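You operate a simulated robot arm through the tools that you are given. There is no shell and no other tool.

The job below is to be done with a simulated robot arm. You get a single attempt, and the scene is never put back.

## Task
Put the green sponge from the top of the grey lid on the counter top of the shelf unit. Then push the left sink door shut. Then put the conical flask from the worktop beside the basin on the top of the fridge. Do these in the order given. Set down upright: conical flask.

It is judged by the outcome, as a careful person would: the job done as asked, and still so three seconds after it is handed in. It fails if anything else is knocked over, pushed out of place, dropped, spilled or broken. A push-on lid holds only when it is set on centred and level and pressed home; a screw cap is set on level and turned clockwise until tight.

## Robot
A 7-joint arm with a two-finger gripper on a trunk, on a base that moves. Base frame: it is fixed to the floor where the robot stands at the start and does not move with it; the origin is under the middle of the robot, x ahead of it, y to its left, z up. Units: mm, degrees, N and s.
With the tool pointing down near the work surface it reaches from about 300 to 800 mm from the robot's upright axis, wherever it stands. Its first joint turns from -166.0 to 166.0 degrees. Places, roughly: conical flask [2500, -3000, 1000]; counter top of the shelf unit [1300, -1300, 800]; left sink door [2500, -2700, 500]; sponge [-500, -3000, 1000]; top of the fridge [2300, -1200, 1300]. Payload 2.45 kg.
Tool frame: the origin (TCP) lies between the finger pads and is the grasp point; the fingertips stand 27 mm ahead of it; z points along the fingers, y is the line along which they close. The gripper opens to 80 mm; its body begins 54 mm behind the TCP.
Orientation is that of the tool frame in the base frame, as [roll, pitch, yaw] about the fixed x, y, z axes, in that order (R = Rz(yaw) Ry(pitch) Rx(roll)). With the fingers straight down and closing along the base's y, the tool's x points along the base's -x, its y along +y and its z along -z.

## Interface
- The arm moves only by the tool play_rows. Its argument "motion" is a list of rows, each an object of numbers (a shift or turn left out is 0, a gripper value left out holds the last): "tx", "ty", "tz": the shift along the base's x, y, z in mm; "rx", "ry", "rz": the turn, a rotation vector about the base's x, y, z in rad; "gripper": the opening, from 0 (shut) to 1 (fully open). In form: [{"tx": .., "ty": .., "tz": .., "rx": .., "ry": .., "rz": .., "gripper": ..}, ...]. A call has 1 to 20 rows; each row is the pose to reach, as a shift and turn from the pose commanded when the call began. Each row takes 0.2 s and may step no farther than 50 mm and 8.6 degrees from the row before; otherwise, or with a gripper value out of range, the whole call is refused. Where a pose cannot be reached the arm comes as near as it can. A force on the tool above 40 N (or 10 N above the force at the start of the call, whichever is more), or a blocked arm, ends the call early, and 0.2 s more pass. The fingers move at their own pace (about 153 mm/s each) and stop on an object; they squeeze with about 42 N. The grip force told is the motor's: it shows also when the fingers shut on nothing. Time passes only in rows, and 0.2 s behind the last, so rows that repeat a pose let the fingers close. The reply holds the time, the measured pose of the TCP, the force on the tool along the base axes, the opening and the grip force, in the units named above and with some noise, with the torque about the TCP (base axes, N m) and any sound that the robot's microphone picked up.
- Cameras (640 x 400 px; columns grow to the right, rows downward): "scene" is now at [66.9, 120.3, 1631.4]; the picture's right is [-0.17, -0.99, 0.00], its down [-0.64, 0.11, -0.76] and it looks along [0.75, -0.13, -0.65] (base axes); focal length 294 px, centre (320, 200). "wrist" rides on the gripper at [63, 12, -79] in the tool frame; the picture's right is [-0.19, 0.98, 0.00], its down [-0.72, -0.14, -0.68] and it looks along [-0.67, -0.13, 0.73] (tool axes); focal length 226 px, centre (320, 200). There is no depth. A picture from a camera that has moved, and an enlarged one, comes with that camera's place and axes in the base frame and with its lens.
- capture(camera): a new picture of that camera. It takes no simulated time.
- raise_lower(by): moves the trunk up (or, below 0, down) by that many mm; the arm and the scene camera ride with it, the base frame stays. It gives what a move gives, with no picture.
- drive_base(legs): drives the robot by 1 to 6 legs, each [ahead, turn to the left] in mm and degrees, along the robot's own axes; the way and the turn of a leg run together, so that a leg with both is an arc; at most 1500 mm and 180 degrees a leg. The arm and the cameras ride along, it lands a little off, and it stops where it bumps. It gives what a move gives.
- head_to(pan, tilt): turns the head with the scene camera to pan (to the left, within 120 degrees either way) and tilt (down, from -29 to 69), counted from straight ahead of the robot. It gives what a move gives.
- close_up(camera, box): a new picture of the part [left, top, right, bottom] of that camera's present view, enlarged. It takes no simulated time.
- hand_in(): hands the job in; it is judged then, once.

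Places have to be worked out from the pictures, the camera data and where the tool is seen. Open the gripper and draw the arm clear of the work before you hand the job in, unless the task says otherwise.

The tools are called after "Call:" as a command line: name --argument value ..., lists and objects as JSON in quotes. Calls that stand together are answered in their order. play_rows: Moves the arm, as the interface text tells. Its arguments: {"type":"object","properties":{"motion":{"type":"array","items":{"type":"object","properties":{"tx":{"type":"number"},"ty":{"type":"number"},"tz":{"type":"number"},"rx":{"type":"number"},"ry":{"type":"number"},"rz":{"type":"number"},"gripper":{"type":"number"}}}}},"required":["motion"]} The other tools are called the same way: raise_lower (by) moves the trunk up or down; drive_base (legs) drives the base; head_to (pan, tilt) turns the head that bears the scene camera; capture (camera) takes a picture; close_up (camera, box) takes an enlarged picture of a part of a camera's view; hand_in () hands the job in.

At the start:

```text
t: 0.0
position: [549.7, 215.2, 1196.4]
tcp_rot: [179.9, 0.0, 179.3]
contact_force: [-1.0, 0.7, -0.2]
ft_torque: [0.0, -0.01, 0.03]
finger_gap: 80.0
finger_force: 0.0
trunk travel left (down, up): [-250.0, 290.0]
robot x, y, heading: [3.4, -5.3, 0.1]
head pan, tilt (commanded): [-9.7, 40.5]
```

scene: 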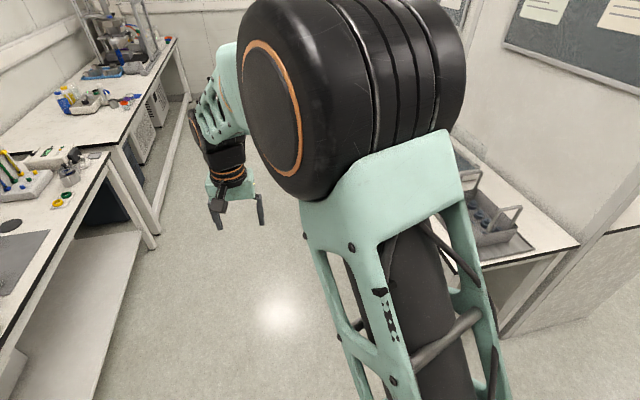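
wrist: 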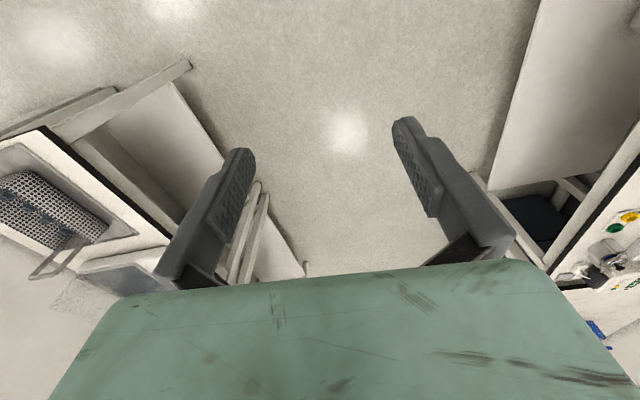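

I start by looking around with the head, to see the room before driving anywhere.

Call:
head_to --pan -60 --tilt 20

Call:
capture --camera "scene"

Call:
head_to --pan -110 --tilt 20

Call:
capture --camera "scene"

Call:
head_to --pan 0 --tilt 10

Call:
capture --camera "scene"

Call:
head_to --pan 70 --tilt 20

Call:
capture --camera "scene"

```text
t: 1.2
position: [551.7, 217.0, 1196.0]
tcp_rot: [-180.0, 0.0, 179.4]
contact_force: [-0.9, 0.1, -0.2]
ft_torque: [0.0, 0.02, 0.0]
finger_gap: 80.0
finger_force: 0.1
trunk travel left (down, up): [-250.0, 290.0]
robot x, y, heading: [2.6, -3.1, 0.1]
head pan, tilt (commanded): [-60.0, 20.0]
```

```text
taken
camera scene: at [29.7, 54.3, 1663.5], right [-0.87, -0.5, 0.0], down [-0.17, 0.3, -0.94], along [0.47, -0.81, -0.34], focal length 294 px, centre (320, 200)
```

scene: 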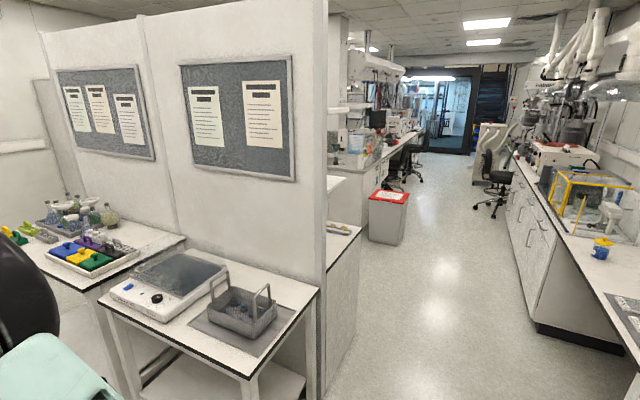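

```text
t: 2.4
position: [550.5, 216.6, 1196.9]
tcp_rot: [-180.0, 0.1, 179.3]
contact_force: [0.2, 0.6, 0.0]
ft_torque: [-0.02, 0.0, 0.02]
finger_gap: 79.9
finger_force: 0.0
trunk travel left (down, up): [-250.0, 290.0]
robot x, y, heading: [3.7, -10.0, 0.2]
head pan, tilt (commanded): [-110.0, 20.0]
```

```text
taken
camera scene: at [-48.7, 47.2, 1663.6], right [-0.94, 0.34, 0.0], down [0.12, 0.32, -0.94], along [-0.32, -0.88, -0.34], focal length 294 px, centre (320, 200)
```

scene: 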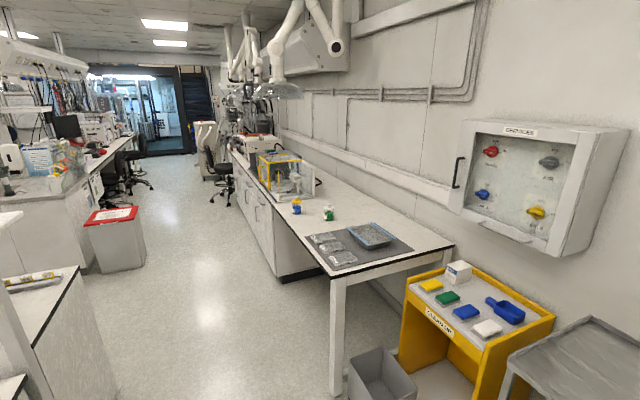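

```text
t: 4.2
position: [551.2, 215.6, 1197.7]
tcp_rot: [-180.0, 0.0, 179.4]
contact_force: [0.2, 0.9, -1.2]
ft_torque: [0.03, -0.01, 0.04]
finger_gap: 79.9
finger_force: 0.0
trunk travel left (down, up): [-250.0, 290.0]
robot x, y, heading: [0.7, -5.2, 0.3]
head pan, tilt (commanded): [0.0, 10.0]
```

```text
taken
camera scene: at [75.9, 134.8, 1679.8], right [0.0, -1.0, 0.0], down [-0.17, 0.0, -0.98], along [0.98, 0.0, -0.17], focal length 294 px, centre (320, 200)
```

scene: 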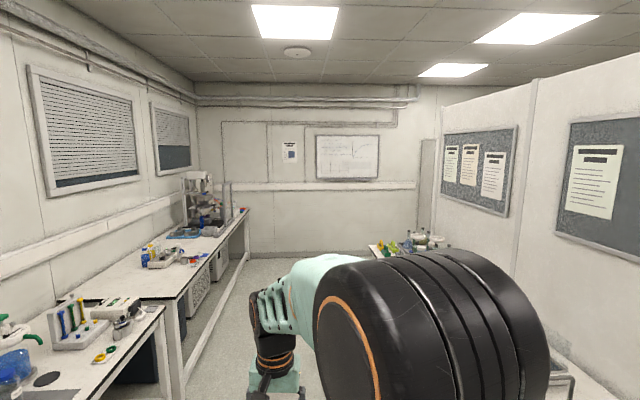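

```text
t: 5.7
position: [551.0, 216.9, 1196.5]
tcp_rot: [-179.9, -0.1, 179.4]
contact_force: [-0.1, -0.3, 0.2]
ft_torque: [0.01, 0.01, 0.0]
finger_gap: 80.1
finger_force: 0.0
trunk travel left (down, up): [-250.0, 290.0]
robot x, y, heading: [5.0, -5.9, 0.2]
head pan, tilt (commanded): [70.0, 20.0]
```

```text
taken
camera scene: at [14.6, 222.3, 1663.6], right [0.94, -0.34, 0.0], down [-0.12, -0.32, -0.94], along [0.32, 0.88, -0.34], focal length 294 px, centre (320, 200)
```

scene: 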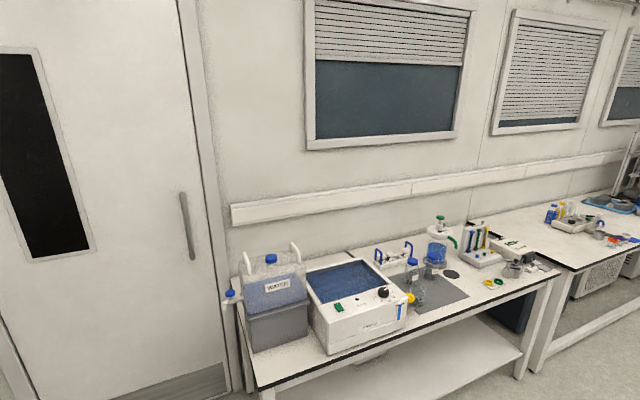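

The room splits at a partition; the right-hand aisle holds the sponge, shelf unit, sink and fridge. I take enlargements of that aisle to locate them.

Call:
head_to --pan -100 --tilt 15

Call:
capture --camera "scene"

Call:
close_up --camera "scene" --box '[240, 100, 400, 200]'

Call:
close_up --camera "scene" --box '[320, 100, 480, 200]'

Call:
close_up --camera "scene" --box '[40, 80, 240, 205]'

```text
t: 8.2
position: [550.9, 216.1, 1197.9]
tcp_rot: [180.0, -0.1, 179.3]
contact_force: [-0.7, -0.3, -0.1]
ft_torque: [0.01, -0.03, 0.02]
finger_gap: 79.9
finger_force: 0.0
trunk travel left (down, up): [-250.0, 290.0]
robot x, y, heading: [2.1, -5.6, -0.1]
head pan, tilt (commanded): [-100.0, 15.0]
```

```text
taken
camera scene: at [-33.2, 42.8, 1671.7], right [-0.99, 0.17, 0.0], down [0.04, 0.25, -0.97], along [-0.17, -0.95, -0.26], focal length 294 px, centre (320, 200)
```

scene: 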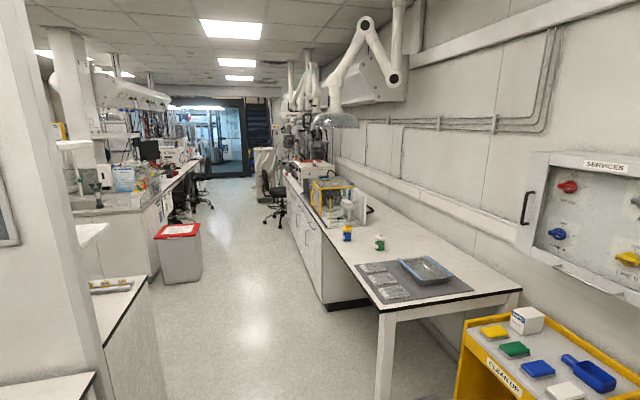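

```text
4.00 times, centred on (320, 150) of scene
camera zoom: at [-33.2, 42.8, 1671.7], right [-0.99, 0.17, 0.0], down [0.04, 0.25, -0.97], along [-0.17, -0.95, -0.26], focal length 1177 px, centre (320, 400)
```

zoom: 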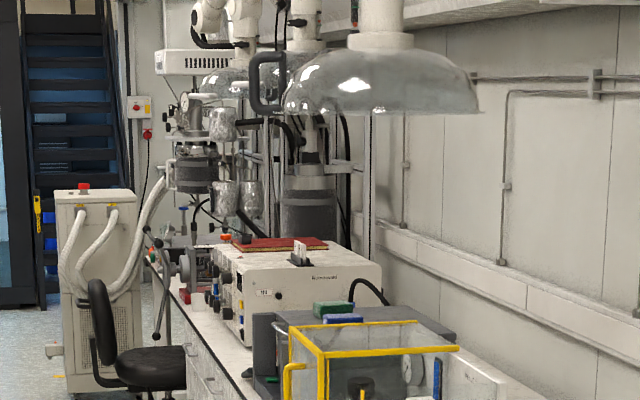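

```text
4.00 times, centred on (400, 150) of scene
camera zoom: at [-33.2, 42.8, 1671.7], right [-0.99, 0.17, 0.0], down [0.04, 0.25, -0.97], along [-0.17, -0.95, -0.26], focal length 1177 px, centre (0, 400)
```

zoom: 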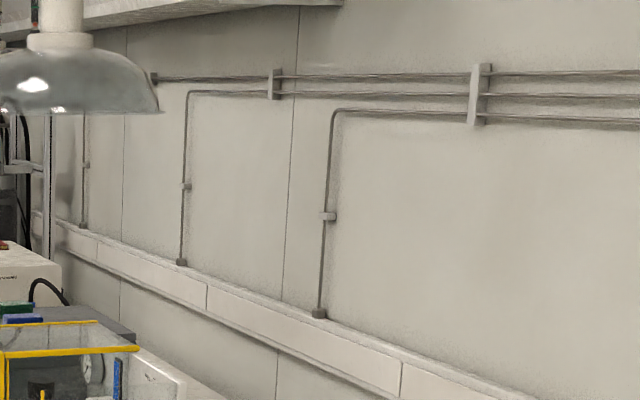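

```text
3.20 times, centred on (140, 142) of scene
camera zoom: at [-33.2, 42.8, 1671.7], right [-0.99, 0.17, 0.0], down [0.04, 0.25, -0.97], along [-0.17, -0.95, -0.26], focal length 942 px, centre (896, 384)
```

zoom: 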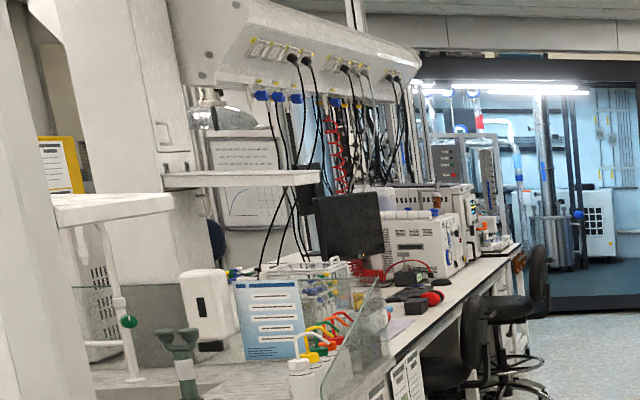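

The aisle runs between the right bench (edge near x≈-460) and the shelf counter (edge near x≈650). I turn right and drive part of the way down the aisle, then look again.

Call:
drive_base --legs '[[0, -88]]'

Call:
head_to --pan -10 --tilt 30

Call:
capture --camera "scene"

Call:
head_to --pan 45 --tilt 30

Call:
capture --camera "scene"

```text
t: 12.6
position: [227.2, -552.1, 1197.8]
tcp_rot: [180.0, -0.1, 89.7]
contact_force: [-0.1, -0.3, 0.0]
ft_torque: [0.0, 0.0, 0.0]
finger_gap: 79.8
finger_force: 0.0
trunk travel left (down, up): [-250.0, 290.0]
robot x, y, heading: [3.5, -7.4, -89.6]
head pan, tilt (commanded): [-100.0, 15.0]
```

```text
t: 14.2
position: [228.1, -551.4, 1196.2]
tcp_rot: [-180.0, -0.1, 89.6]
contact_force: [-0.8, -0.4, 0.1]
ft_torque: [-0.02, 0.0, 0.01]
finger_gap: 80.0
finger_force: 0.0
trunk travel left (down, up): [-250.0, 290.0]
robot x, y, heading: [0.4, -10.3, -89.8]
head pan, tilt (commanded): [-10.0, 30.0]
```

```text
taken
camera scene: at [127.4, -74.3, 1647.5], right [-0.99, 0.17, 0.0], down [0.08, 0.49, -0.87], along [-0.15, -0.85, -0.5], focal length 294 px, centre (320, 200)
```

scene: 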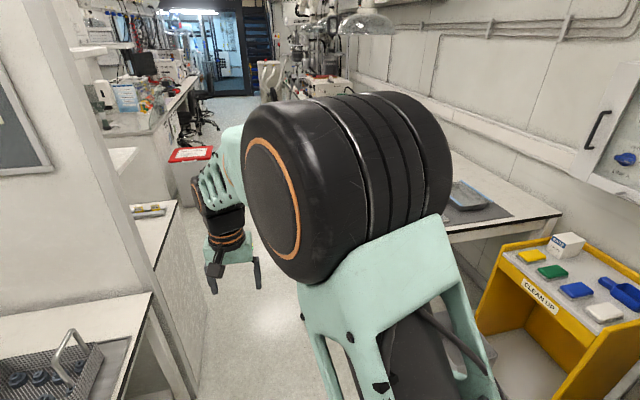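

```text
t: 15.4
position: [226.9, -552.3, 1197.8]
tcp_rot: [179.9, 0.1, 89.6]
contact_force: [-0.6, -0.8, 0.8]
ft_torque: [0.03, 0.01, -0.06]
finger_gap: 80.1
finger_force: 0.2
trunk travel left (down, up): [-250.0, 290.0]
robot x, y, heading: [4.9, -4.1, -89.5]
head pan, tilt (commanded): [45.0, 30.0]
```

```text
taken
camera scene: at [206.9, -48.8, 1647.5], right [-0.7, -0.71, 0.0], down [-0.36, 0.35, -0.87], along [0.62, -0.61, -0.5], focal length 294 px, centre (320, 200)
```

scene: 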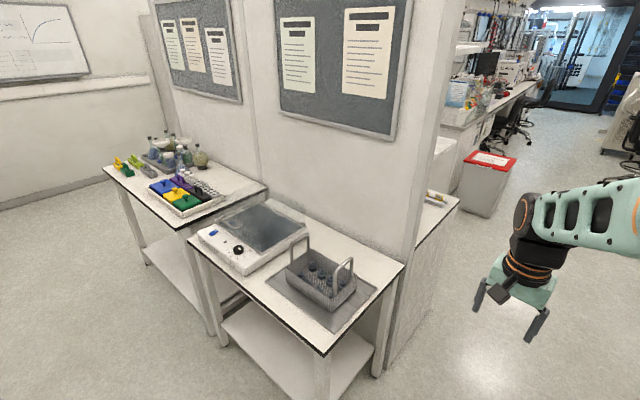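

The way ahead is clear. I drive 1500 mm straight down the aisle and look again.

Call:
drive_base --legs '[[1400, 0]]'

Call:
head_to --pan -35 --tilt 25

Call:
capture --camera "scene"

Call:
head_to --pan 40 --tilt 20

Call:
capture --camera "scene"

Call:
head_to --pan 85 --tilt 25

Call:
capture --camera "scene"

```text
t: 22.4
position: [204.3, -1947.4, 1196.8]
tcp_rot: [180.0, 0.0, 88.3]
contact_force: [0.7, 0.2, -0.3]
ft_torque: [0.04, -0.02, 0.01]
finger_gap: 80.1
finger_force: 0.0
trunk travel left (down, up): [-250.0, 290.0]
robot x, y, heading: [-5.2, -1397.7, -91.1]
head pan, tilt (commanded): [45.0, 30.0]
```

```text
t: 23.9
position: [205.1, -1947.5, 1196.8]
tcp_rot: [180.0, -0.1, 88.2]
contact_force: [-0.7, -0.4, -0.4]
ft_torque: [-0.01, 0.03, -0.03]
finger_gap: 80.2
finger_force: 0.0
trunk travel left (down, up): [-250.0, 290.0]
robot x, y, heading: [-2.6, -1391.9, -90.9]
head pan, tilt (commanded): [-35.0, 25.0]
```

```text
taken
camera scene: at [79.9, -1452.9, 1655.5], right [-0.81, 0.59, 0.0], down [0.25, 0.34, -0.91], along [-0.53, -0.73, -0.42], focal length 294 px, centre (320, 200)
```

scene: 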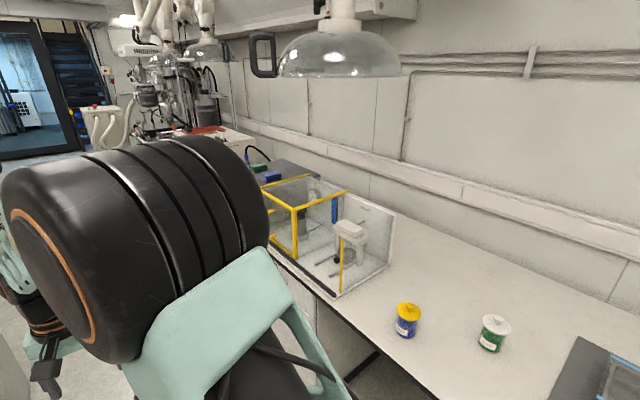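

```text
t: 25.4
position: [204.7, -1948.2, 1197.7]
tcp_rot: [-180.0, 0.0, 88.2]
contact_force: [0.8, -0.3, -0.5]
ft_torque: [-0.02, 0.01, 0.0]
finger_gap: 80.3
finger_force: 0.1
trunk travel left (down, up): [-250.0, 290.0]
robot x, y, heading: [-6.1, -1389.6, -91.0]
head pan, tilt (commanded): [40.0, 20.0]
```

```text
taken
camera scene: at [192.6, -1450.9, 1663.5], right [-0.78, -0.63, 0.0], down [-0.21, 0.27, -0.94], along [0.59, -0.73, -0.34], focal length 294 px, centre (320, 200)
```

scene: 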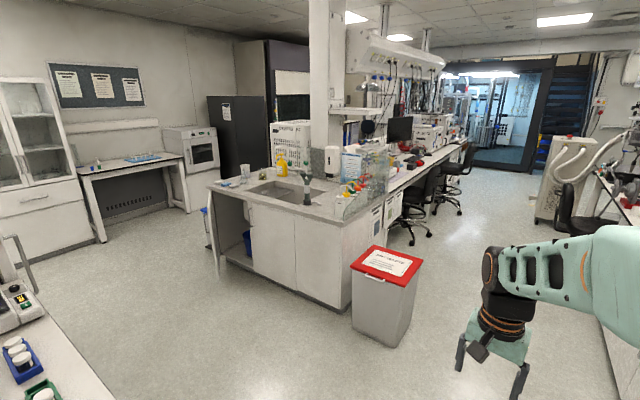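

```text
t: 26.5
position: [205.2, -1947.5, 1197.0]
tcp_rot: [-180.0, 0.0, 88.3]
contact_force: [0.7, 1.1, 0.1]
ft_torque: [0.01, 0.0, 0.0]
finger_gap: 79.9
finger_force: 0.1
trunk travel left (down, up): [-250.0, 290.0]
robot x, y, heading: [-2.0, -1396.7, -91.4]
head pan, tilt (commanded): [85.0, 25.0]
```

```text
taken
camera scene: at [225.7, -1388.2, 1655.5], right [-0.11, -0.99, 0.0], down [-0.42, 0.05, -0.91], along [0.9, -0.1, -0.42], focal length 294 px, centre (320, 200)
```

scene: 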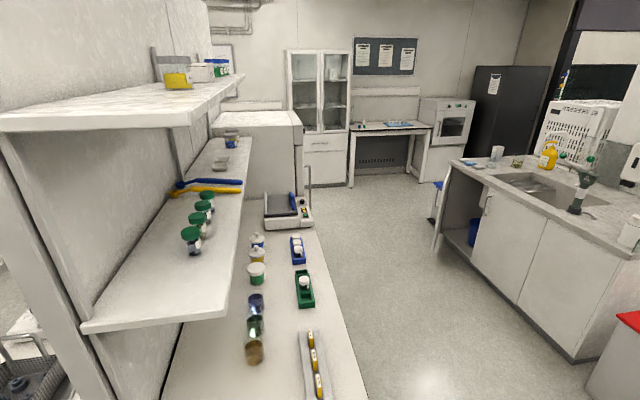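

I see the sponge on the grey lid by sight lines at about (-632, -3110, 1065), just beyond the yellow-framed box. I drive further down, keeping a little left of the bench and the lamp dome.

Call:
drive_base --legs '[[0, 4], [1000, 0], [600, 0]]'

Call:
head_to --pan -90 --tilt 35

Call:
capture --camera "scene"

Call:
head_to --pan -60 --tilt 20

Call:
capture --camera "scene"

```text
t: 35.1
position: [340.9, -3526.3, 1196.8]
tcp_rot: [179.9, 0.0, 92.9]
contact_force: [-0.1, -0.3, -1.0]
ft_torque: [0.02, 0.01, 0.03]
finger_gap: 80.1
finger_force: 0.0
trunk travel left (down, up): [-250.0, 290.0]
robot x, y, heading: [84.2, -2993.8, -86.5]
head pan, tilt (commanded): [85.0, 25.0]
```

```text
t: 37.8
position: [342.4, -3526.3, 1197.4]
tcp_rot: [179.9, 0.0, 92.9]
contact_force: [-0.3, -0.1, 0.9]
ft_torque: [0.04, 0.02, 0.02]
finger_gap: 80.1
finger_force: 0.1
trunk travel left (down, up): [-250.0, 290.0]
robot x, y, heading: [83.9, -2990.5, -86.3]
head pan, tilt (commanded): [-90.0, 35.0]
```

```text
taken
camera scene: at [136.3, -2971.1, 1639.7], right [-0.06, 1.0, 0.0], down [0.57, 0.04, -0.82], along [-0.82, -0.05, -0.57], focal length 294 px, centre (320, 200)
```

scene: 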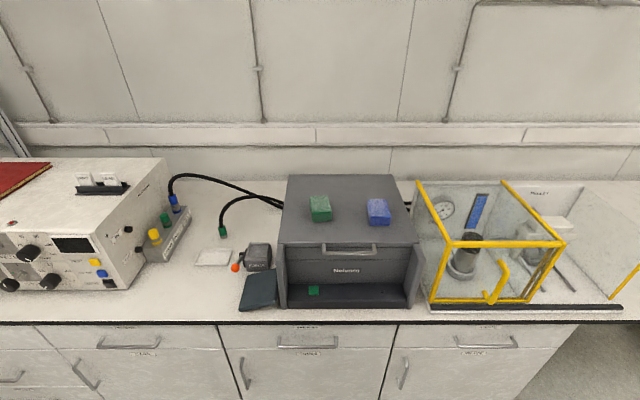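

```text
t: 38.7
position: [341.0, -3526.9, 1196.3]
tcp_rot: [179.9, 0.0, 92.9]
contact_force: [-0.8, -0.7, -0.6]
ft_torque: [0.0, -0.02, -0.01]
finger_gap: 80.1
finger_force: 0.1
trunk travel left (down, up): [-250.0, 290.0]
robot x, y, heading: [90.0, -2995.2, -86.4]
head pan, tilt (commanded): [-60.0, 20.0]
```

```text
taken
camera scene: at [146.6, -3017.0, 1663.5], right [-0.55, 0.83, 0.0], down [0.29, 0.19, -0.94], along [-0.78, -0.52, -0.34], focal length 294 px, centre (320, 200)
```

scene: 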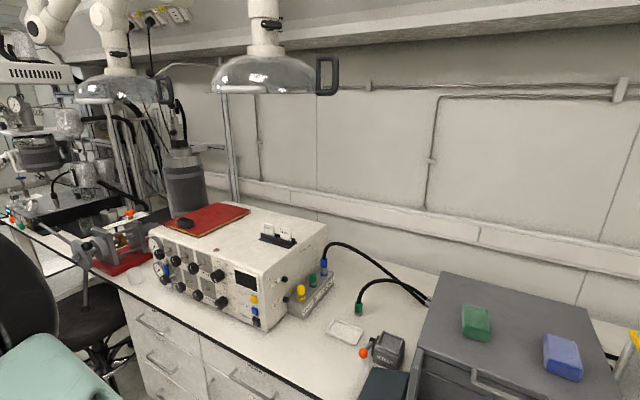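

The sponge is on the lid of the grey instrument at about x -620, y -3020 to -3100, top near z 1075. I turn the robot right to face the bench, the tool at z≈1197 clearing everything on it.

Call:
drive_base --legs '[[0, -93]]'

Call:
head_to --pan 0 --tilt 35

Call:
capture --camera "scene"

Call:
capture --camera "wrist"

```text
t: 43.2
position: [-457.3, -3224.5, 1197.4]
tcp_rot: [-179.9, 0.0, 0.3]
contact_force: [-0.2, 0.2, 0.2]
ft_torque: [0.02, 0.02, 0.0]
finger_gap: 80.3
finger_force: 0.0
trunk travel left (down, up): [-250.0, 290.0]
robot x, y, heading: [85.7, -2991.9, -179.0]
head pan, tilt (commanded): [-60.0, 20.0]
```

```text
t: 44.5
position: [-458.0, -3225.3, 1197.2]
tcp_rot: [-180.0, 0.0, 0.4]
contact_force: [0.3, 0.0, 0.3]
ft_torque: [-0.01, -0.02, -0.01]
finger_gap: 79.9
finger_force: 0.0
trunk travel left (down, up): [-250.0, 290.0]
robot x, y, heading: [87.3, -2994.1, -178.7]
head pan, tilt (commanded): [0.0, 35.0]
```

```text
taken
camera scene: at [19.4, -3135.4, 1639.7], right [-0.02, 1.0, 0.0], down [0.57, 0.01, -0.82], along [-0.82, -0.01, -0.57], focal length 294 px, centre (320, 200)
```

scene: 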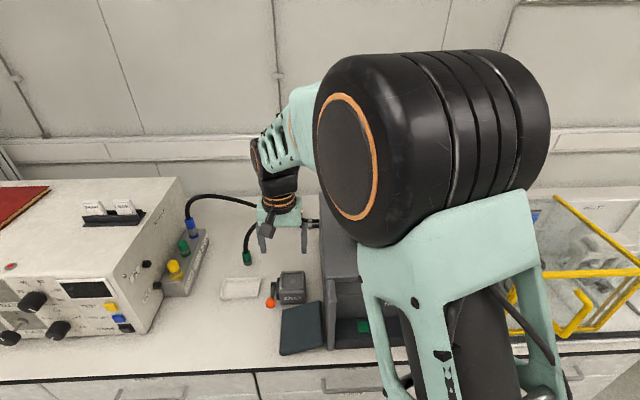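

```text
taken
camera wrist: at [-394.9, -3237.2, 1276.0], right [-0.19, -0.98, 0.0], down [-0.72, 0.14, 0.68], along [-0.67, 0.13, -0.73], focal length 226 px, centre (320, 200)
```

wrist: 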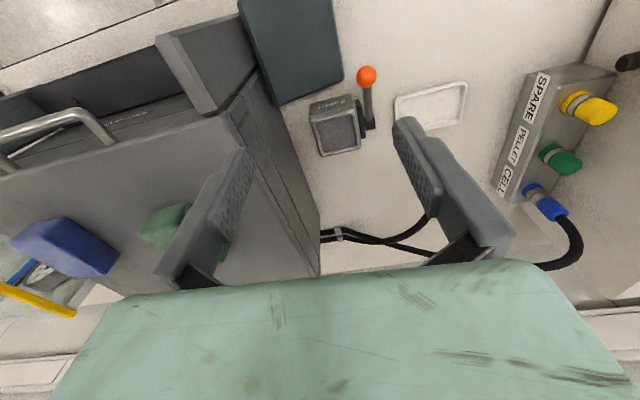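

The wrist view shows the green sponge half hidden behind a finger. I move the tool over towards it, slightly higher, for a clear look from the wrist camera.

Call:
play_rows --motion '[{"tx": 0, "ty": 0, "tz": 30}, {"tx": 0, "ty": 45, "tz": 40}, {"tx": 0, "ty": 90, "tz": 40}, {"tx": 0, "ty": 135, "tz": 40}, {"tx": 0, "ty": 180, "tz": 40}, {"tx": 0, "ty": 200, "tz": 40}, {"tx": 0, "ty": 200, "tz": 40}]'

Call:
capture --camera "wrist"

Call:
capture --camera "scene"

```text
t: 46.1
position: [-458.3, -3027.3, 1236.2]
tcp_rot: [180.0, -0.1, 0.3]
contact_force: [0.2, 0.1, -0.4]
ft_torque: [0.03, 0.01, -0.03]
finger_gap: 79.9
finger_force: 0.0
trunk travel left (down, up): [-250.0, 290.0]
robot x, y, heading: [86.2, -2996.3, -179.0]
head pan, tilt (commanded): [0.0, 35.0]
```

```text
taken
camera wrist: at [-394.7, -3038.1, 1314.8], right [-0.19, -0.98, 0.0], down [-0.72, 0.14, 0.68], along [-0.67, 0.13, -0.73], focal length 226 px, centre (320, 200)
```

wrist: 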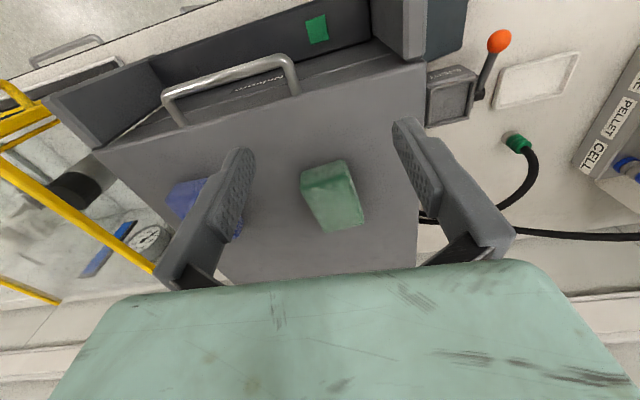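

```text
taken
camera scene: at [19.4, -3135.4, 1639.7], right [-0.02, 1.0, 0.0], down [0.57, 0.01, -0.82], along [-0.82, -0.01, -0.57], focal length 294 px, centre (320, 200)
```

scene: 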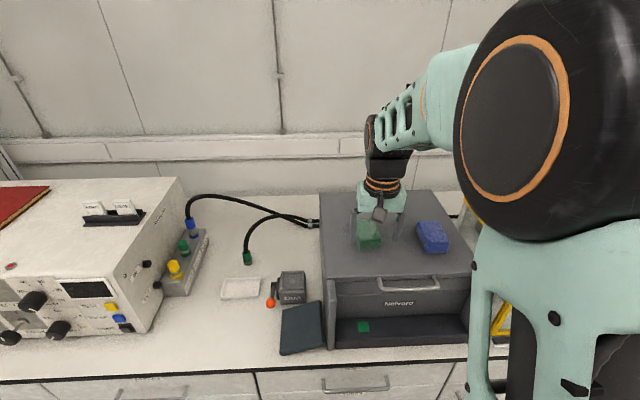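

The sponge is now fully in view between the fingers. I take an enlargement to work out its size and the lid height.

Call:
close_up --camera "wrist" --box '[240, 120, 440, 245]'

Call:
close_up --camera "scene" --box '[310, 160, 490, 272]'

```text
3.20 times, centred on (340, 182) of wrist
camera zoom: at [-394.7, -3038.1, 1314.8], right [-0.19, -0.98, 0.0], down [-0.72, 0.14, 0.68], along [-0.67, 0.13, -0.73], focal length 723 px, centre (256, 256)
```

zoom: 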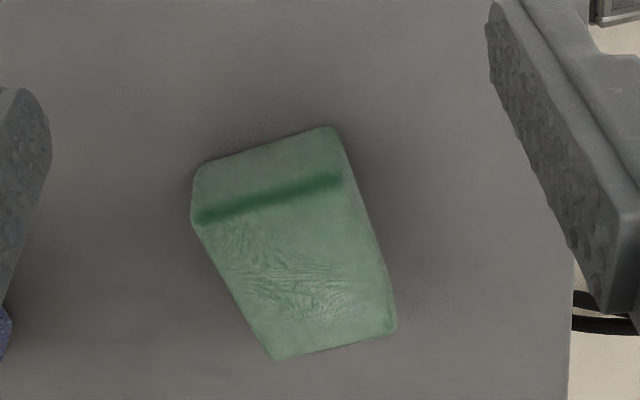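

```text
3.56 times, centred on (400, 216) of scene
camera zoom: at [19.4, -3135.4, 1639.7], right [-0.02, 1.0, 0.0], down [0.57, 0.01, -0.82], along [-0.82, -0.01, -0.57], focal length 1046 px, centre (36, 143)
```

zoom: 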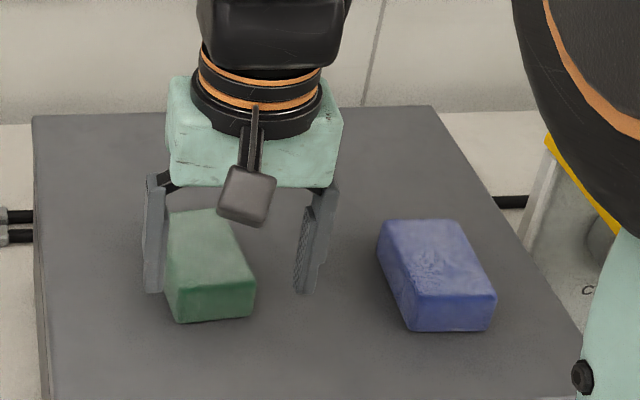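

The two views agree on the sponge top at roughly z≈1120, centre about (-583, -3020), about 53 mm wide (y) by 83 mm, turned some 8°. I move over it with the matching turn and come down part way, then check.

Call:
play_rows --motion '[{"tx": -30, "ty": 3, "tz": 0, "rz": 0.05}, {"tx": -65, "ty": 5, "tz": 0, "rz": 0.1}, {"tx": -100, "ty": 7, "tz": 0, "rz": 0.13}, {"tx": -125, "ty": 7, "tz": 0, "rz": 0.13}, {"tx": -125, "ty": 7, "tz": -25, "rz": 0.13}, {"tx": -125, "ty": 7, "tz": -50, "rz": 0.13}, {"tx": -125, "ty": 7, "tz": -50, "rz": 0.13}]'

Call:
capture --camera "wrist"

Call:
close_up --camera "scene" --box '[310, 140, 490, 252]'

```text
t: 47.7
position: [-580.7, -3018.2, 1187.1]
tcp_rot: [-180.0, 0.1, 7.8]
contact_force: [0.1, 0.0, 0.0]
ft_torque: [0.04, 0.02, 0.01]
finger_gap: 80.0
finger_force: 0.0
trunk travel left (down, up): [-250.0, 290.0]
robot x, y, heading: [85.4, -2995.5, -179.2]
head pan, tilt (commanded): [0.0, 35.0]
```

```text
taken
camera wrist: at [-516.5, -3022.5, 1264.3], right [-0.06, -1.0, 0.0], down [-0.73, 0.04, 0.68], along [-0.68, 0.04, -0.73], focal length 226 px, centre (320, 200)
```

wrist: 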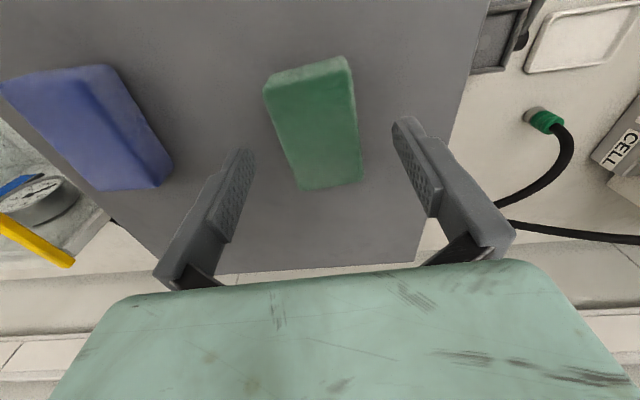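

```text
3.56 times, centred on (400, 196) of scene
camera zoom: at [19.4, -3135.4, 1639.7], right [-0.02, 1.0, 0.0], down [0.57, 0.01, -0.82], along [-0.82, -0.01, -0.57], focal length 1046 px, centre (36, 214)
```

zoom: 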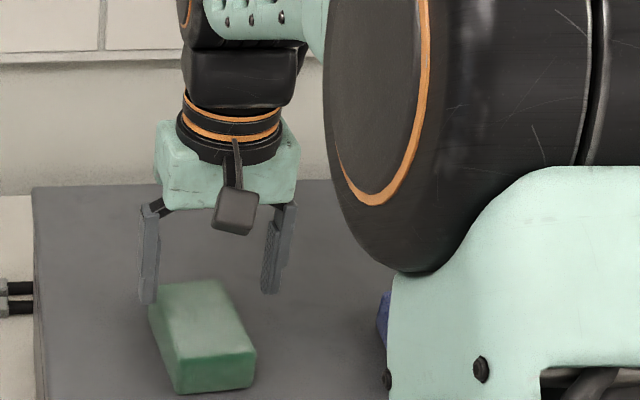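

The alignment in the wrist view is good, though the sponge centre looks about 12 mm further along -x. I shift and lower to z≈1140, where the tips are still clear of the lid, and check again.

Call:
play_rows --motion '[{"tx": -6, "ty": 0, "tz": -20}, {"tx": -12, "ty": 0, "tz": -40}, {"tx": -15, "ty": 0, "tz": -47}, {"tx": -15, "ty": 0, "tz": -47}]'

Call:
capture --camera "wrist"

Call:
close_up --camera "scene" --box '[310, 160, 470, 260]'

```text
t: 48.7
position: [-595.7, -3018.2, 1139.8]
tcp_rot: [-179.9, 0.0, 7.7]
contact_force: [0.0, -0.3, -0.1]
ft_torque: [-0.02, 0.02, -0.02]
finger_gap: 79.8
finger_force: 0.1
trunk travel left (down, up): [-250.0, 290.0]
robot x, y, heading: [85.4, -2992.4, -179.0]
head pan, tilt (commanded): [0.0, 35.0]
```

```text
taken
camera wrist: at [-532.2, -3022.1, 1217.7], right [-0.06, -1.0, 0.0], down [-0.73, 0.04, 0.68], along [-0.68, 0.04, -0.73], focal length 226 px, centre (320, 200)
```

wrist: 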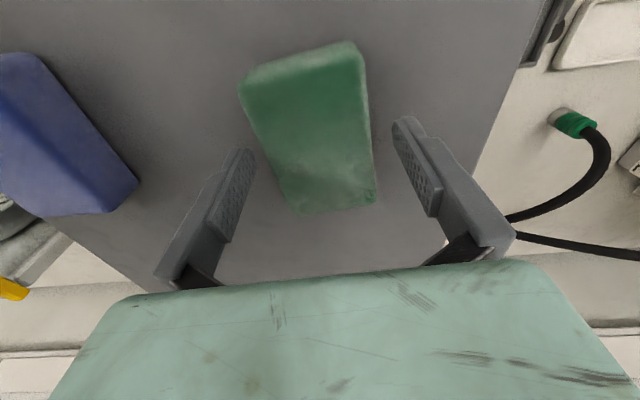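

```text
4.00 times, centred on (390, 210) of scene
camera zoom: at [19.4, -3135.4, 1639.7], right [-0.02, 1.0, 0.0], down [0.57, 0.01, -0.82], along [-0.82, -0.01, -0.57], focal length 1177 px, centre (40, 160)
```

zoom: 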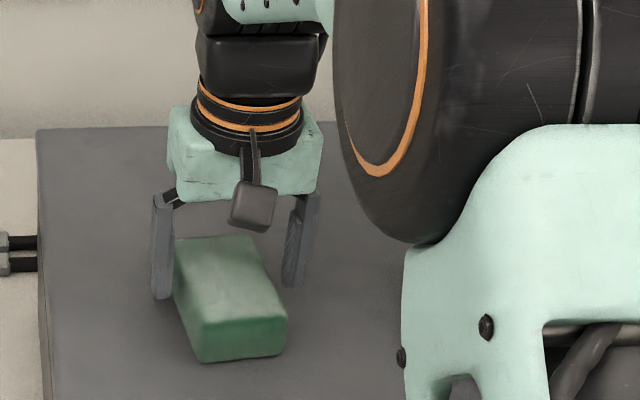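

Lateral alignment is good and the top seems to be z≈1105–1115 with the lid about 30 mm lower. I lower 23 mm to put the fingers alongside the sponge, then check.

Call:
play_rows --motion '[{"tx": -2, "ty": 0, "tz": -12}, {"tx": -5, "ty": 0, "tz": -23}, {"tx": -5, "ty": 0, "tz": -23}]'

Call:
close_up --camera "wrist" --box '[160, 40, 480, 240]'

Call:
close_up --camera "scene" --box '[310, 160, 470, 260]'

```text
t: 49.5
position: [-600.2, -3019.1, 1117.0]
tcp_rot: [180.0, 0.0, 7.9]
contact_force: [0.6, 0.2, 0.2]
ft_torque: [-0.02, 0.0, -0.01]
finger_gap: 80.0
finger_force: 0.1
trunk travel left (down, up): [-250.0, 290.0]
robot x, y, heading: [89.5, -2991.3, -179.1]
head pan, tilt (commanded): [0.0, 35.0]
```

```text
2.00 times, centred on (320, 140) of wrist
camera zoom: at [-537.1, -3022.5, 1195.2], right [-0.06, -1.0, 0.0], down [-0.73, 0.04, 0.68], along [-0.68, 0.04, -0.73], focal length 452 px, centre (320, 320)
```

zoom: 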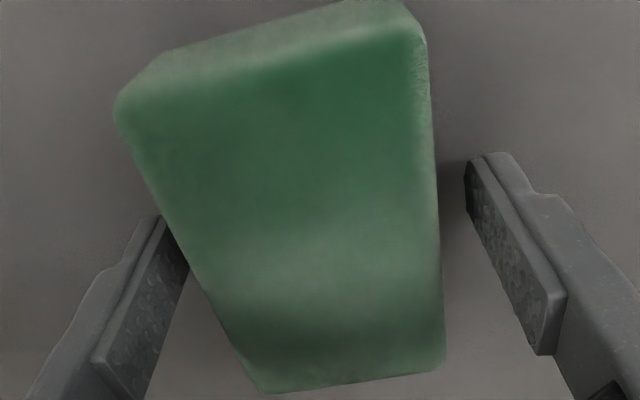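

```text
4.00 times, centred on (390, 210) of scene
camera zoom: at [19.4, -3135.3, 1639.7], right [-0.02, 1.0, 0.0], down [0.57, 0.01, -0.82], along [-0.82, -0.01, -0.57], focal length 1177 px, centre (40, 160)
```

zoom: 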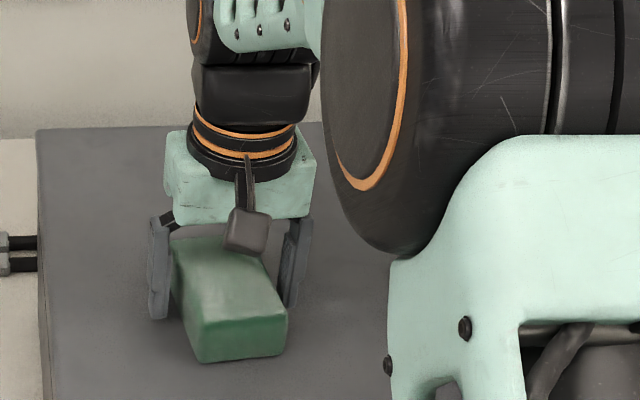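

The fingers straddle the sponge with the tips below its top and centred. I close the gripper.

Call:
play_rows --motion '[{"tz": -3, "gripper": 1}, {"tz": -3, "gripper": 0}, {"tz": -3, "gripper": 0}, {"tz": -3, "gripper": 0}, {"tz": -3, "gripper": 0}, {"tz": -3, "gripper": 0}]'

Call:
close_up --camera "wrist" --box '[160, 40, 480, 240]'

```text
t: 50.9
position: [-601.0, -3017.3, 1114.5]
tcp_rot: [-180.0, 0.0, 7.7]
contact_force: [0.5, -0.7, -0.2]
ft_torque: [-0.04, 0.04, 0.01]
finger_gap: 61.2
finger_force: 41.9
trunk travel left (down, up): [-250.0, 290.0]
robot x, y, heading: [87.9, -2994.0, -179.0]
head pan, tilt (commanded): [0.0, 35.0]
```

```text
2.00 times, centred on (320, 140) of wrist
camera zoom: at [-537.9, -3022.2, 1192.7], right [-0.06, -1.0, 0.0], down [-0.73, 0.04, 0.68], along [-0.68, 0.04, -0.73], focal length 452 px, centre (320, 320)
```

zoom: 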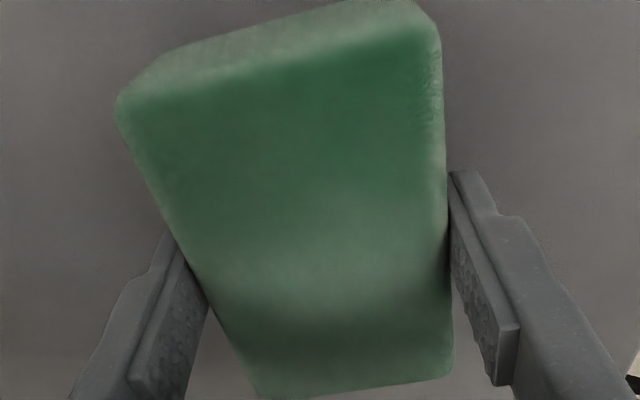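

The sponge is 61 mm wide, so its top is a bit lower than I judged and the hold is shallow. I open, go 10 mm lower, and close again.

Call:
play_rows --motion '[{"tz": 0, "gripper": 1}, {"tz": 0, "gripper": 1}, {"tz": -5, "gripper": 1}, {"tz": -10, "gripper": 1}, {"tz": -10, "gripper": 1}]'

Call:
close_up --camera "scene" --box '[310, 160, 470, 260]'

```text
t: 52.1
position: [-602.1, -3017.6, 1108.0]
tcp_rot: [-179.9, 0.4, 7.8]
contact_force: [-3.4, 0.8, 29.5]
ft_torque: [0.11, -0.1, -0.02]
finger_gap: 76.5
finger_force: 0.0
trunk travel left (down, up): [-250.0, 290.0]
robot x, y, heading: [86.9, -2994.0, -179.0]
head pan, tilt (commanded): [0.0, 35.0]
```

```text
4.00 times, centred on (390, 210) of scene
camera zoom: at [21.8, -3135.2, 1640.1], right [-0.02, 1.0, 0.0], down [0.57, 0.01, -0.82], along [-0.82, -0.01, -0.57], focal length 1177 px, centre (40, 160)
```

zoom: 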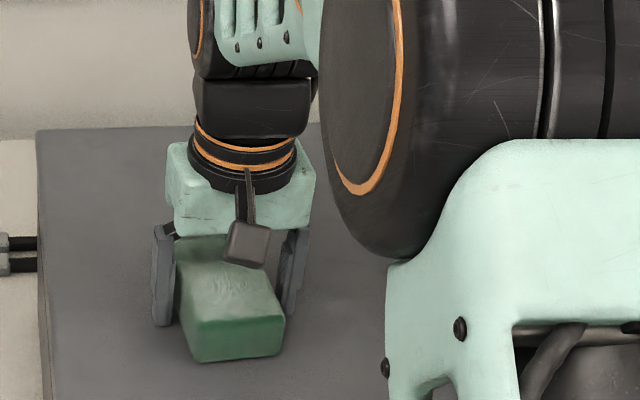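

The fingertips touched the lid (29 N) at TCP z 1108, so the lid is at z≈1081 and the sponge top about 1112. I lift a few millimetres and close there.

Call:
play_rows --motion '[{"tz": 4, "gripper": 1}, {"tz": 4, "gripper": 0}, {"tz": 4, "gripper": 0}, {"tz": 4, "gripper": 0}, {"tz": 4, "gripper": 0}]'

```text
t: 53.3
position: [-602.7, -3016.6, 1107.7]
tcp_rot: [180.0, -0.1, 7.6]
contact_force: [0.4, -0.4, -0.5]
ft_torque: [-0.04, 0.0, -0.01]
finger_gap: 60.7
finger_force: 41.9
trunk travel left (down, up): [-250.0, 290.0]
robot x, y, heading: [86.0, -2991.2, -178.9]
head pan, tilt (commanded): [0.0, 35.0]
```

Gripped with a 60.7 mm gap and no load on the lid. I lift straight up.

Call:
play_rows --motion '[{"tz": 15}, {"tz": 45}, {"tz": 85}, {"tz": 125}, {"tz": 150}, {"tz": 150}]'

Call:
capture --camera "wrist"

Call:
capture --camera "scene"

```text
t: 54.7
position: [-603.7, -3018.2, 1257.9]
tcp_rot: [179.9, 0.1, 7.8]
contact_force: [0.2, 0.3, -0.8]
ft_torque: [-0.01, 0.0, 0.01]
finger_gap: 0.1
finger_force: 30.4
trunk travel left (down, up): [-250.0, 290.0]
robot x, y, heading: [87.0, -2991.1, -178.9]
head pan, tilt (commanded): [0.0, 35.0]
```

```text
taken
camera wrist: at [-540.5, -3022.0, 1336.0], right [-0.06, -1.0, 0.0], down [-0.73, 0.04, 0.68], along [-0.68, 0.04, -0.73], focal length 226 px, centre (320, 200)
```

wrist: 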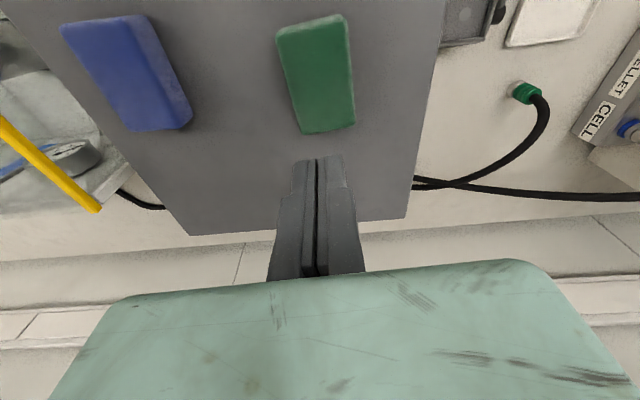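

```text
taken
camera scene: at [19.3, -3135.3, 1639.7], right [-0.02, 1.0, 0.0], down [0.57, 0.01, -0.82], along [-0.82, -0.01, -0.57], focal length 294 px, centre (320, 200)
```

scene: 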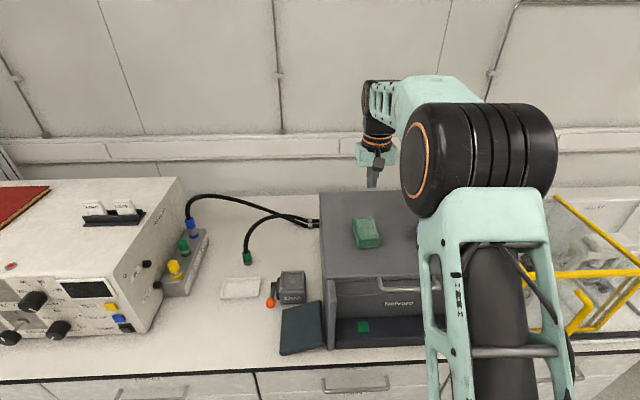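

The sponge slipped out and is still on the lid; the fingers closed on nothing. I enlarge both views to redo its height and place.

Call:
close_up --camera "wrist" --box '[240, 0, 400, 100]'

Call:
close_up --camera "wrist" --box '[240, 60, 400, 160]'

Call:
close_up --camera "scene" --box '[310, 180, 470, 280]'

```text
4.00 times, centred on (320, 50) of wrist
camera zoom: at [-540.5, -3022.0, 1336.0], right [-0.06, -1.0, 0.0], down [-0.73, 0.04, 0.68], along [-0.68, 0.04, -0.73], focal length 904 px, centre (320, 800)
```

zoom: 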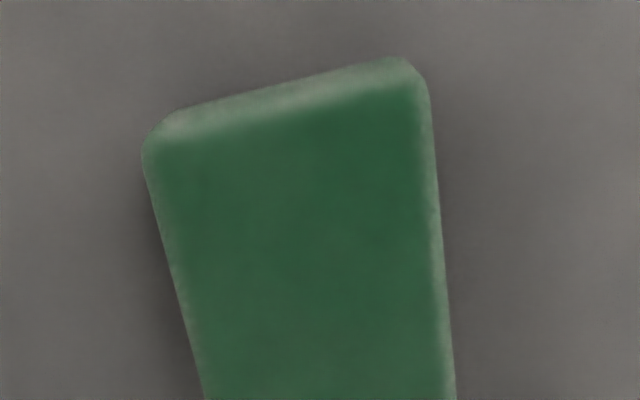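

```text
4.00 times, centred on (320, 110) of wrist
camera zoom: at [-540.5, -3022.0, 1336.0], right [-0.06, -1.0, 0.0], down [-0.73, 0.04, 0.68], along [-0.68, 0.04, -0.73], focal length 904 px, centre (320, 560)
```

zoom: 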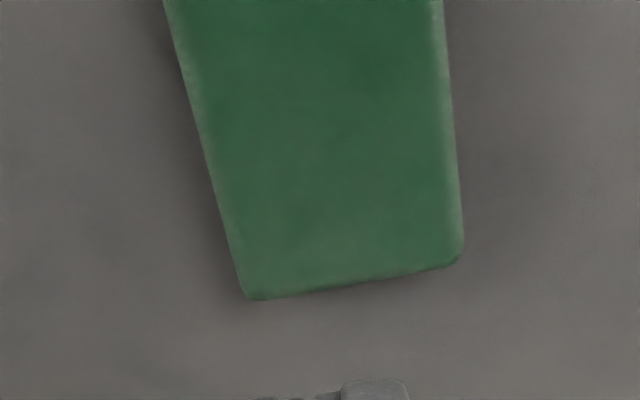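

```text
4.00 times, centred on (390, 230) of scene
camera zoom: at [19.3, -3135.3, 1639.7], right [-0.02, 1.0, 0.0], down [0.57, 0.01, -0.82], along [-0.82, -0.01, -0.57], focal length 1177 px, centre (40, 80)
```

zoom: 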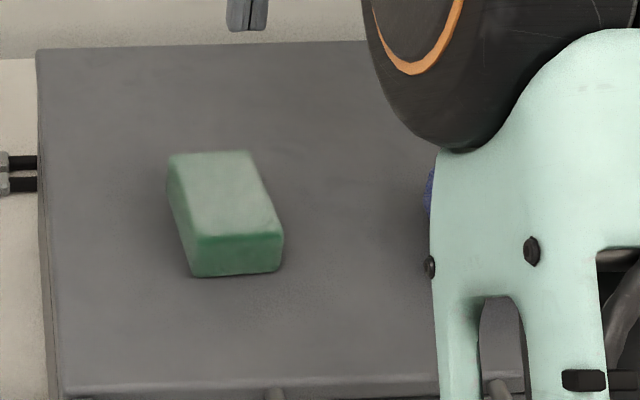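

Re-triangulated, the sponge centre is at about (-607, -3019), still turned about 7°. I open, descend over it again to just above the lid, close with a longer wait, and lift only a few millimetres to see how the hold behaves.

Call:
play_rows --motion '[{"tx": -2, "ty": -1, "tz": 0, "gripper": 1}, {"tx": -4, "ty": -1, "tz": -30, "gripper": 1}, {"tx": -4, "ty": -1, "tz": -70, "gripper": 1}, {"tx": -4, "ty": -1, "tz": -110, "gripper": 1}, {"tx": -4, "ty": -1, "tz": -135, "gripper": 1}, {"tx": -4, "ty": -1, "tz": -147, "gripper": 1}, {"tx": -4, "ty": -1, "tz": -147, "gripper": 1}]'

Call:
close_up --camera "wrist" --box '[160, 40, 480, 240]'

Call:
close_up --camera "scene" --box '[310, 180, 470, 280]'

```text
t: 56.3
position: [-607.0, -3018.3, 1109.0]
tcp_rot: [180.0, 0.0, 7.7]
contact_force: [0.3, -0.4, -0.4]
ft_torque: [0.02, -0.02, 0.01]
finger_gap: 79.9
finger_force: 0.1
trunk travel left (down, up): [-250.0, 290.0]
robot x, y, heading: [90.5, -2992.8, -179.0]
head pan, tilt (commanded): [0.0, 35.0]
```

```text
2.00 times, centred on (320, 140) of wrist
camera zoom: at [-543.2, -3022.7, 1188.4], right [-0.06, -1.0, 0.0], down [-0.73, 0.04, 0.68], along [-0.68, 0.04, -0.73], focal length 452 px, centre (320, 320)
```

zoom: 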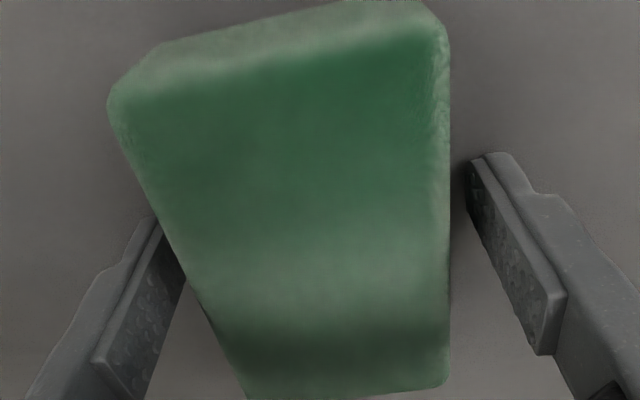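

```text
4.00 times, centred on (390, 230) of scene
camera zoom: at [19.4, -3135.3, 1639.7], right [-0.02, 1.0, 0.0], down [0.57, 0.01, -0.82], along [-0.82, -0.01, -0.57], focal length 1177 px, centre (40, 80)
```

zoom: 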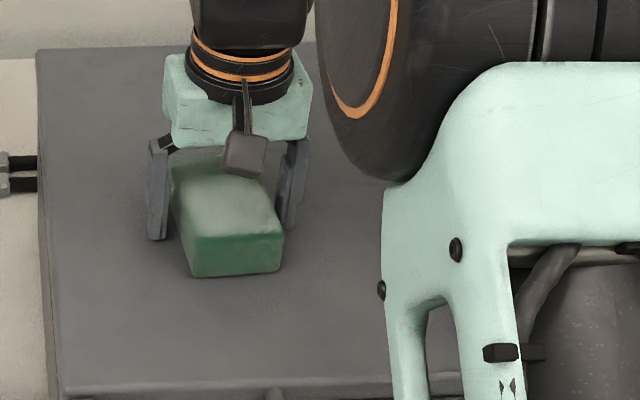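

No contact at z 1109. I probe gently downward a few millimetres, open, to settle whether the lid really is at the fingertips here.

Call:
play_rows --motion '[{"tz": -1}, {"tz": -2}, {"tz": -3}, {"tz": -3}]'

```text
t: 57.3
position: [-606.7, -3018.0, 1109.3]
tcp_rot: [-180.0, 0.1, 7.8]
contact_force: [-0.2, 1.9, 4.2]
ft_torque: [0.24, 0.01, 0.02]
finger_gap: 79.5
finger_force: 0.1
trunk travel left (down, up): [-250.0, 290.0]
robot x, y, heading: [87.1, -2995.7, -178.9]
head pan, tilt (commanded): [0.0, 35.0]
```

The touch (4 N on the +y fingertip) confirms the lid at tip level, z≈1082, so the fingers have the full sponge side. I raise a hair, close, wait, then lift slowly 12 mm and read the gap.

Call:
play_rows --motion '[{"tx": 2, "tz": 4, "gripper": 1}, {"tx": 2, "tz": 4, "gripper": 0}, {"tx": 2, "tz": 4, "gripper": 0}, {"tx": 2, "tz": 4, "gripper": 0}, {"tx": 2, "tz": 4, "gripper": 0}, {"tx": 2, "tz": 4, "gripper": 0}, {"tx": 2, "tz": 6, "gripper": 0}, {"tx": 2, "tz": 8, "gripper": 0}, {"tx": 2, "tz": 10, "gripper": 0}, {"tx": 2, "tz": 12, "gripper": 0}, {"tx": 2, "tz": 14, "gripper": 0}]'

Call:
close_up --camera "wrist" --box '[160, 40, 480, 240]'

Call:
close_up --camera "scene" --box '[310, 180, 470, 280]'

```text
t: 59.7
position: [-604.6, -3017.8, 1122.3]
tcp_rot: [-180.0, 0.0, 7.7]
contact_force: [0.9, 0.7, 0.1]
ft_torque: [0.01, -0.01, -0.01]
finger_gap: 60.7
finger_force: 42.4
trunk travel left (down, up): [-250.0, 290.0]
robot x, y, heading: [89.7, -2992.3, -178.7]
head pan, tilt (commanded): [0.0, 35.0]
```

```text
2.00 times, centred on (320, 140) of wrist
camera zoom: at [-541.0, -3022.5, 1200.5], right [-0.06, -1.0, 0.0], down [-0.73, 0.04, 0.68], along [-0.68, 0.04, -0.73], focal length 452 px, centre (320, 320)
```

zoom: 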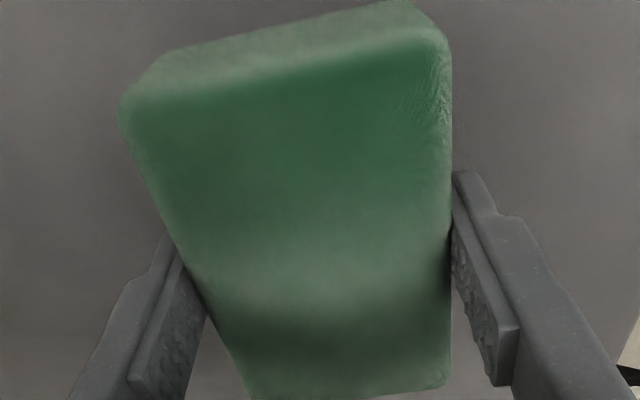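

```text
4.00 times, centred on (390, 230) of scene
camera zoom: at [19.4, -3135.3, 1639.7], right [-0.02, 1.0, 0.0], down [0.57, 0.01, -0.82], along [-0.82, -0.01, -0.57], focal length 1177 px, centre (40, 80)
```

zoom: 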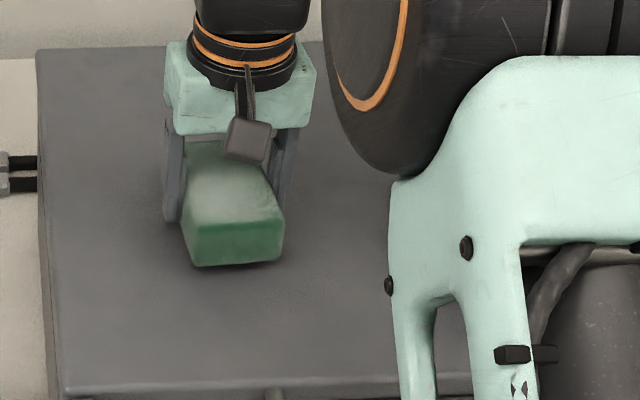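

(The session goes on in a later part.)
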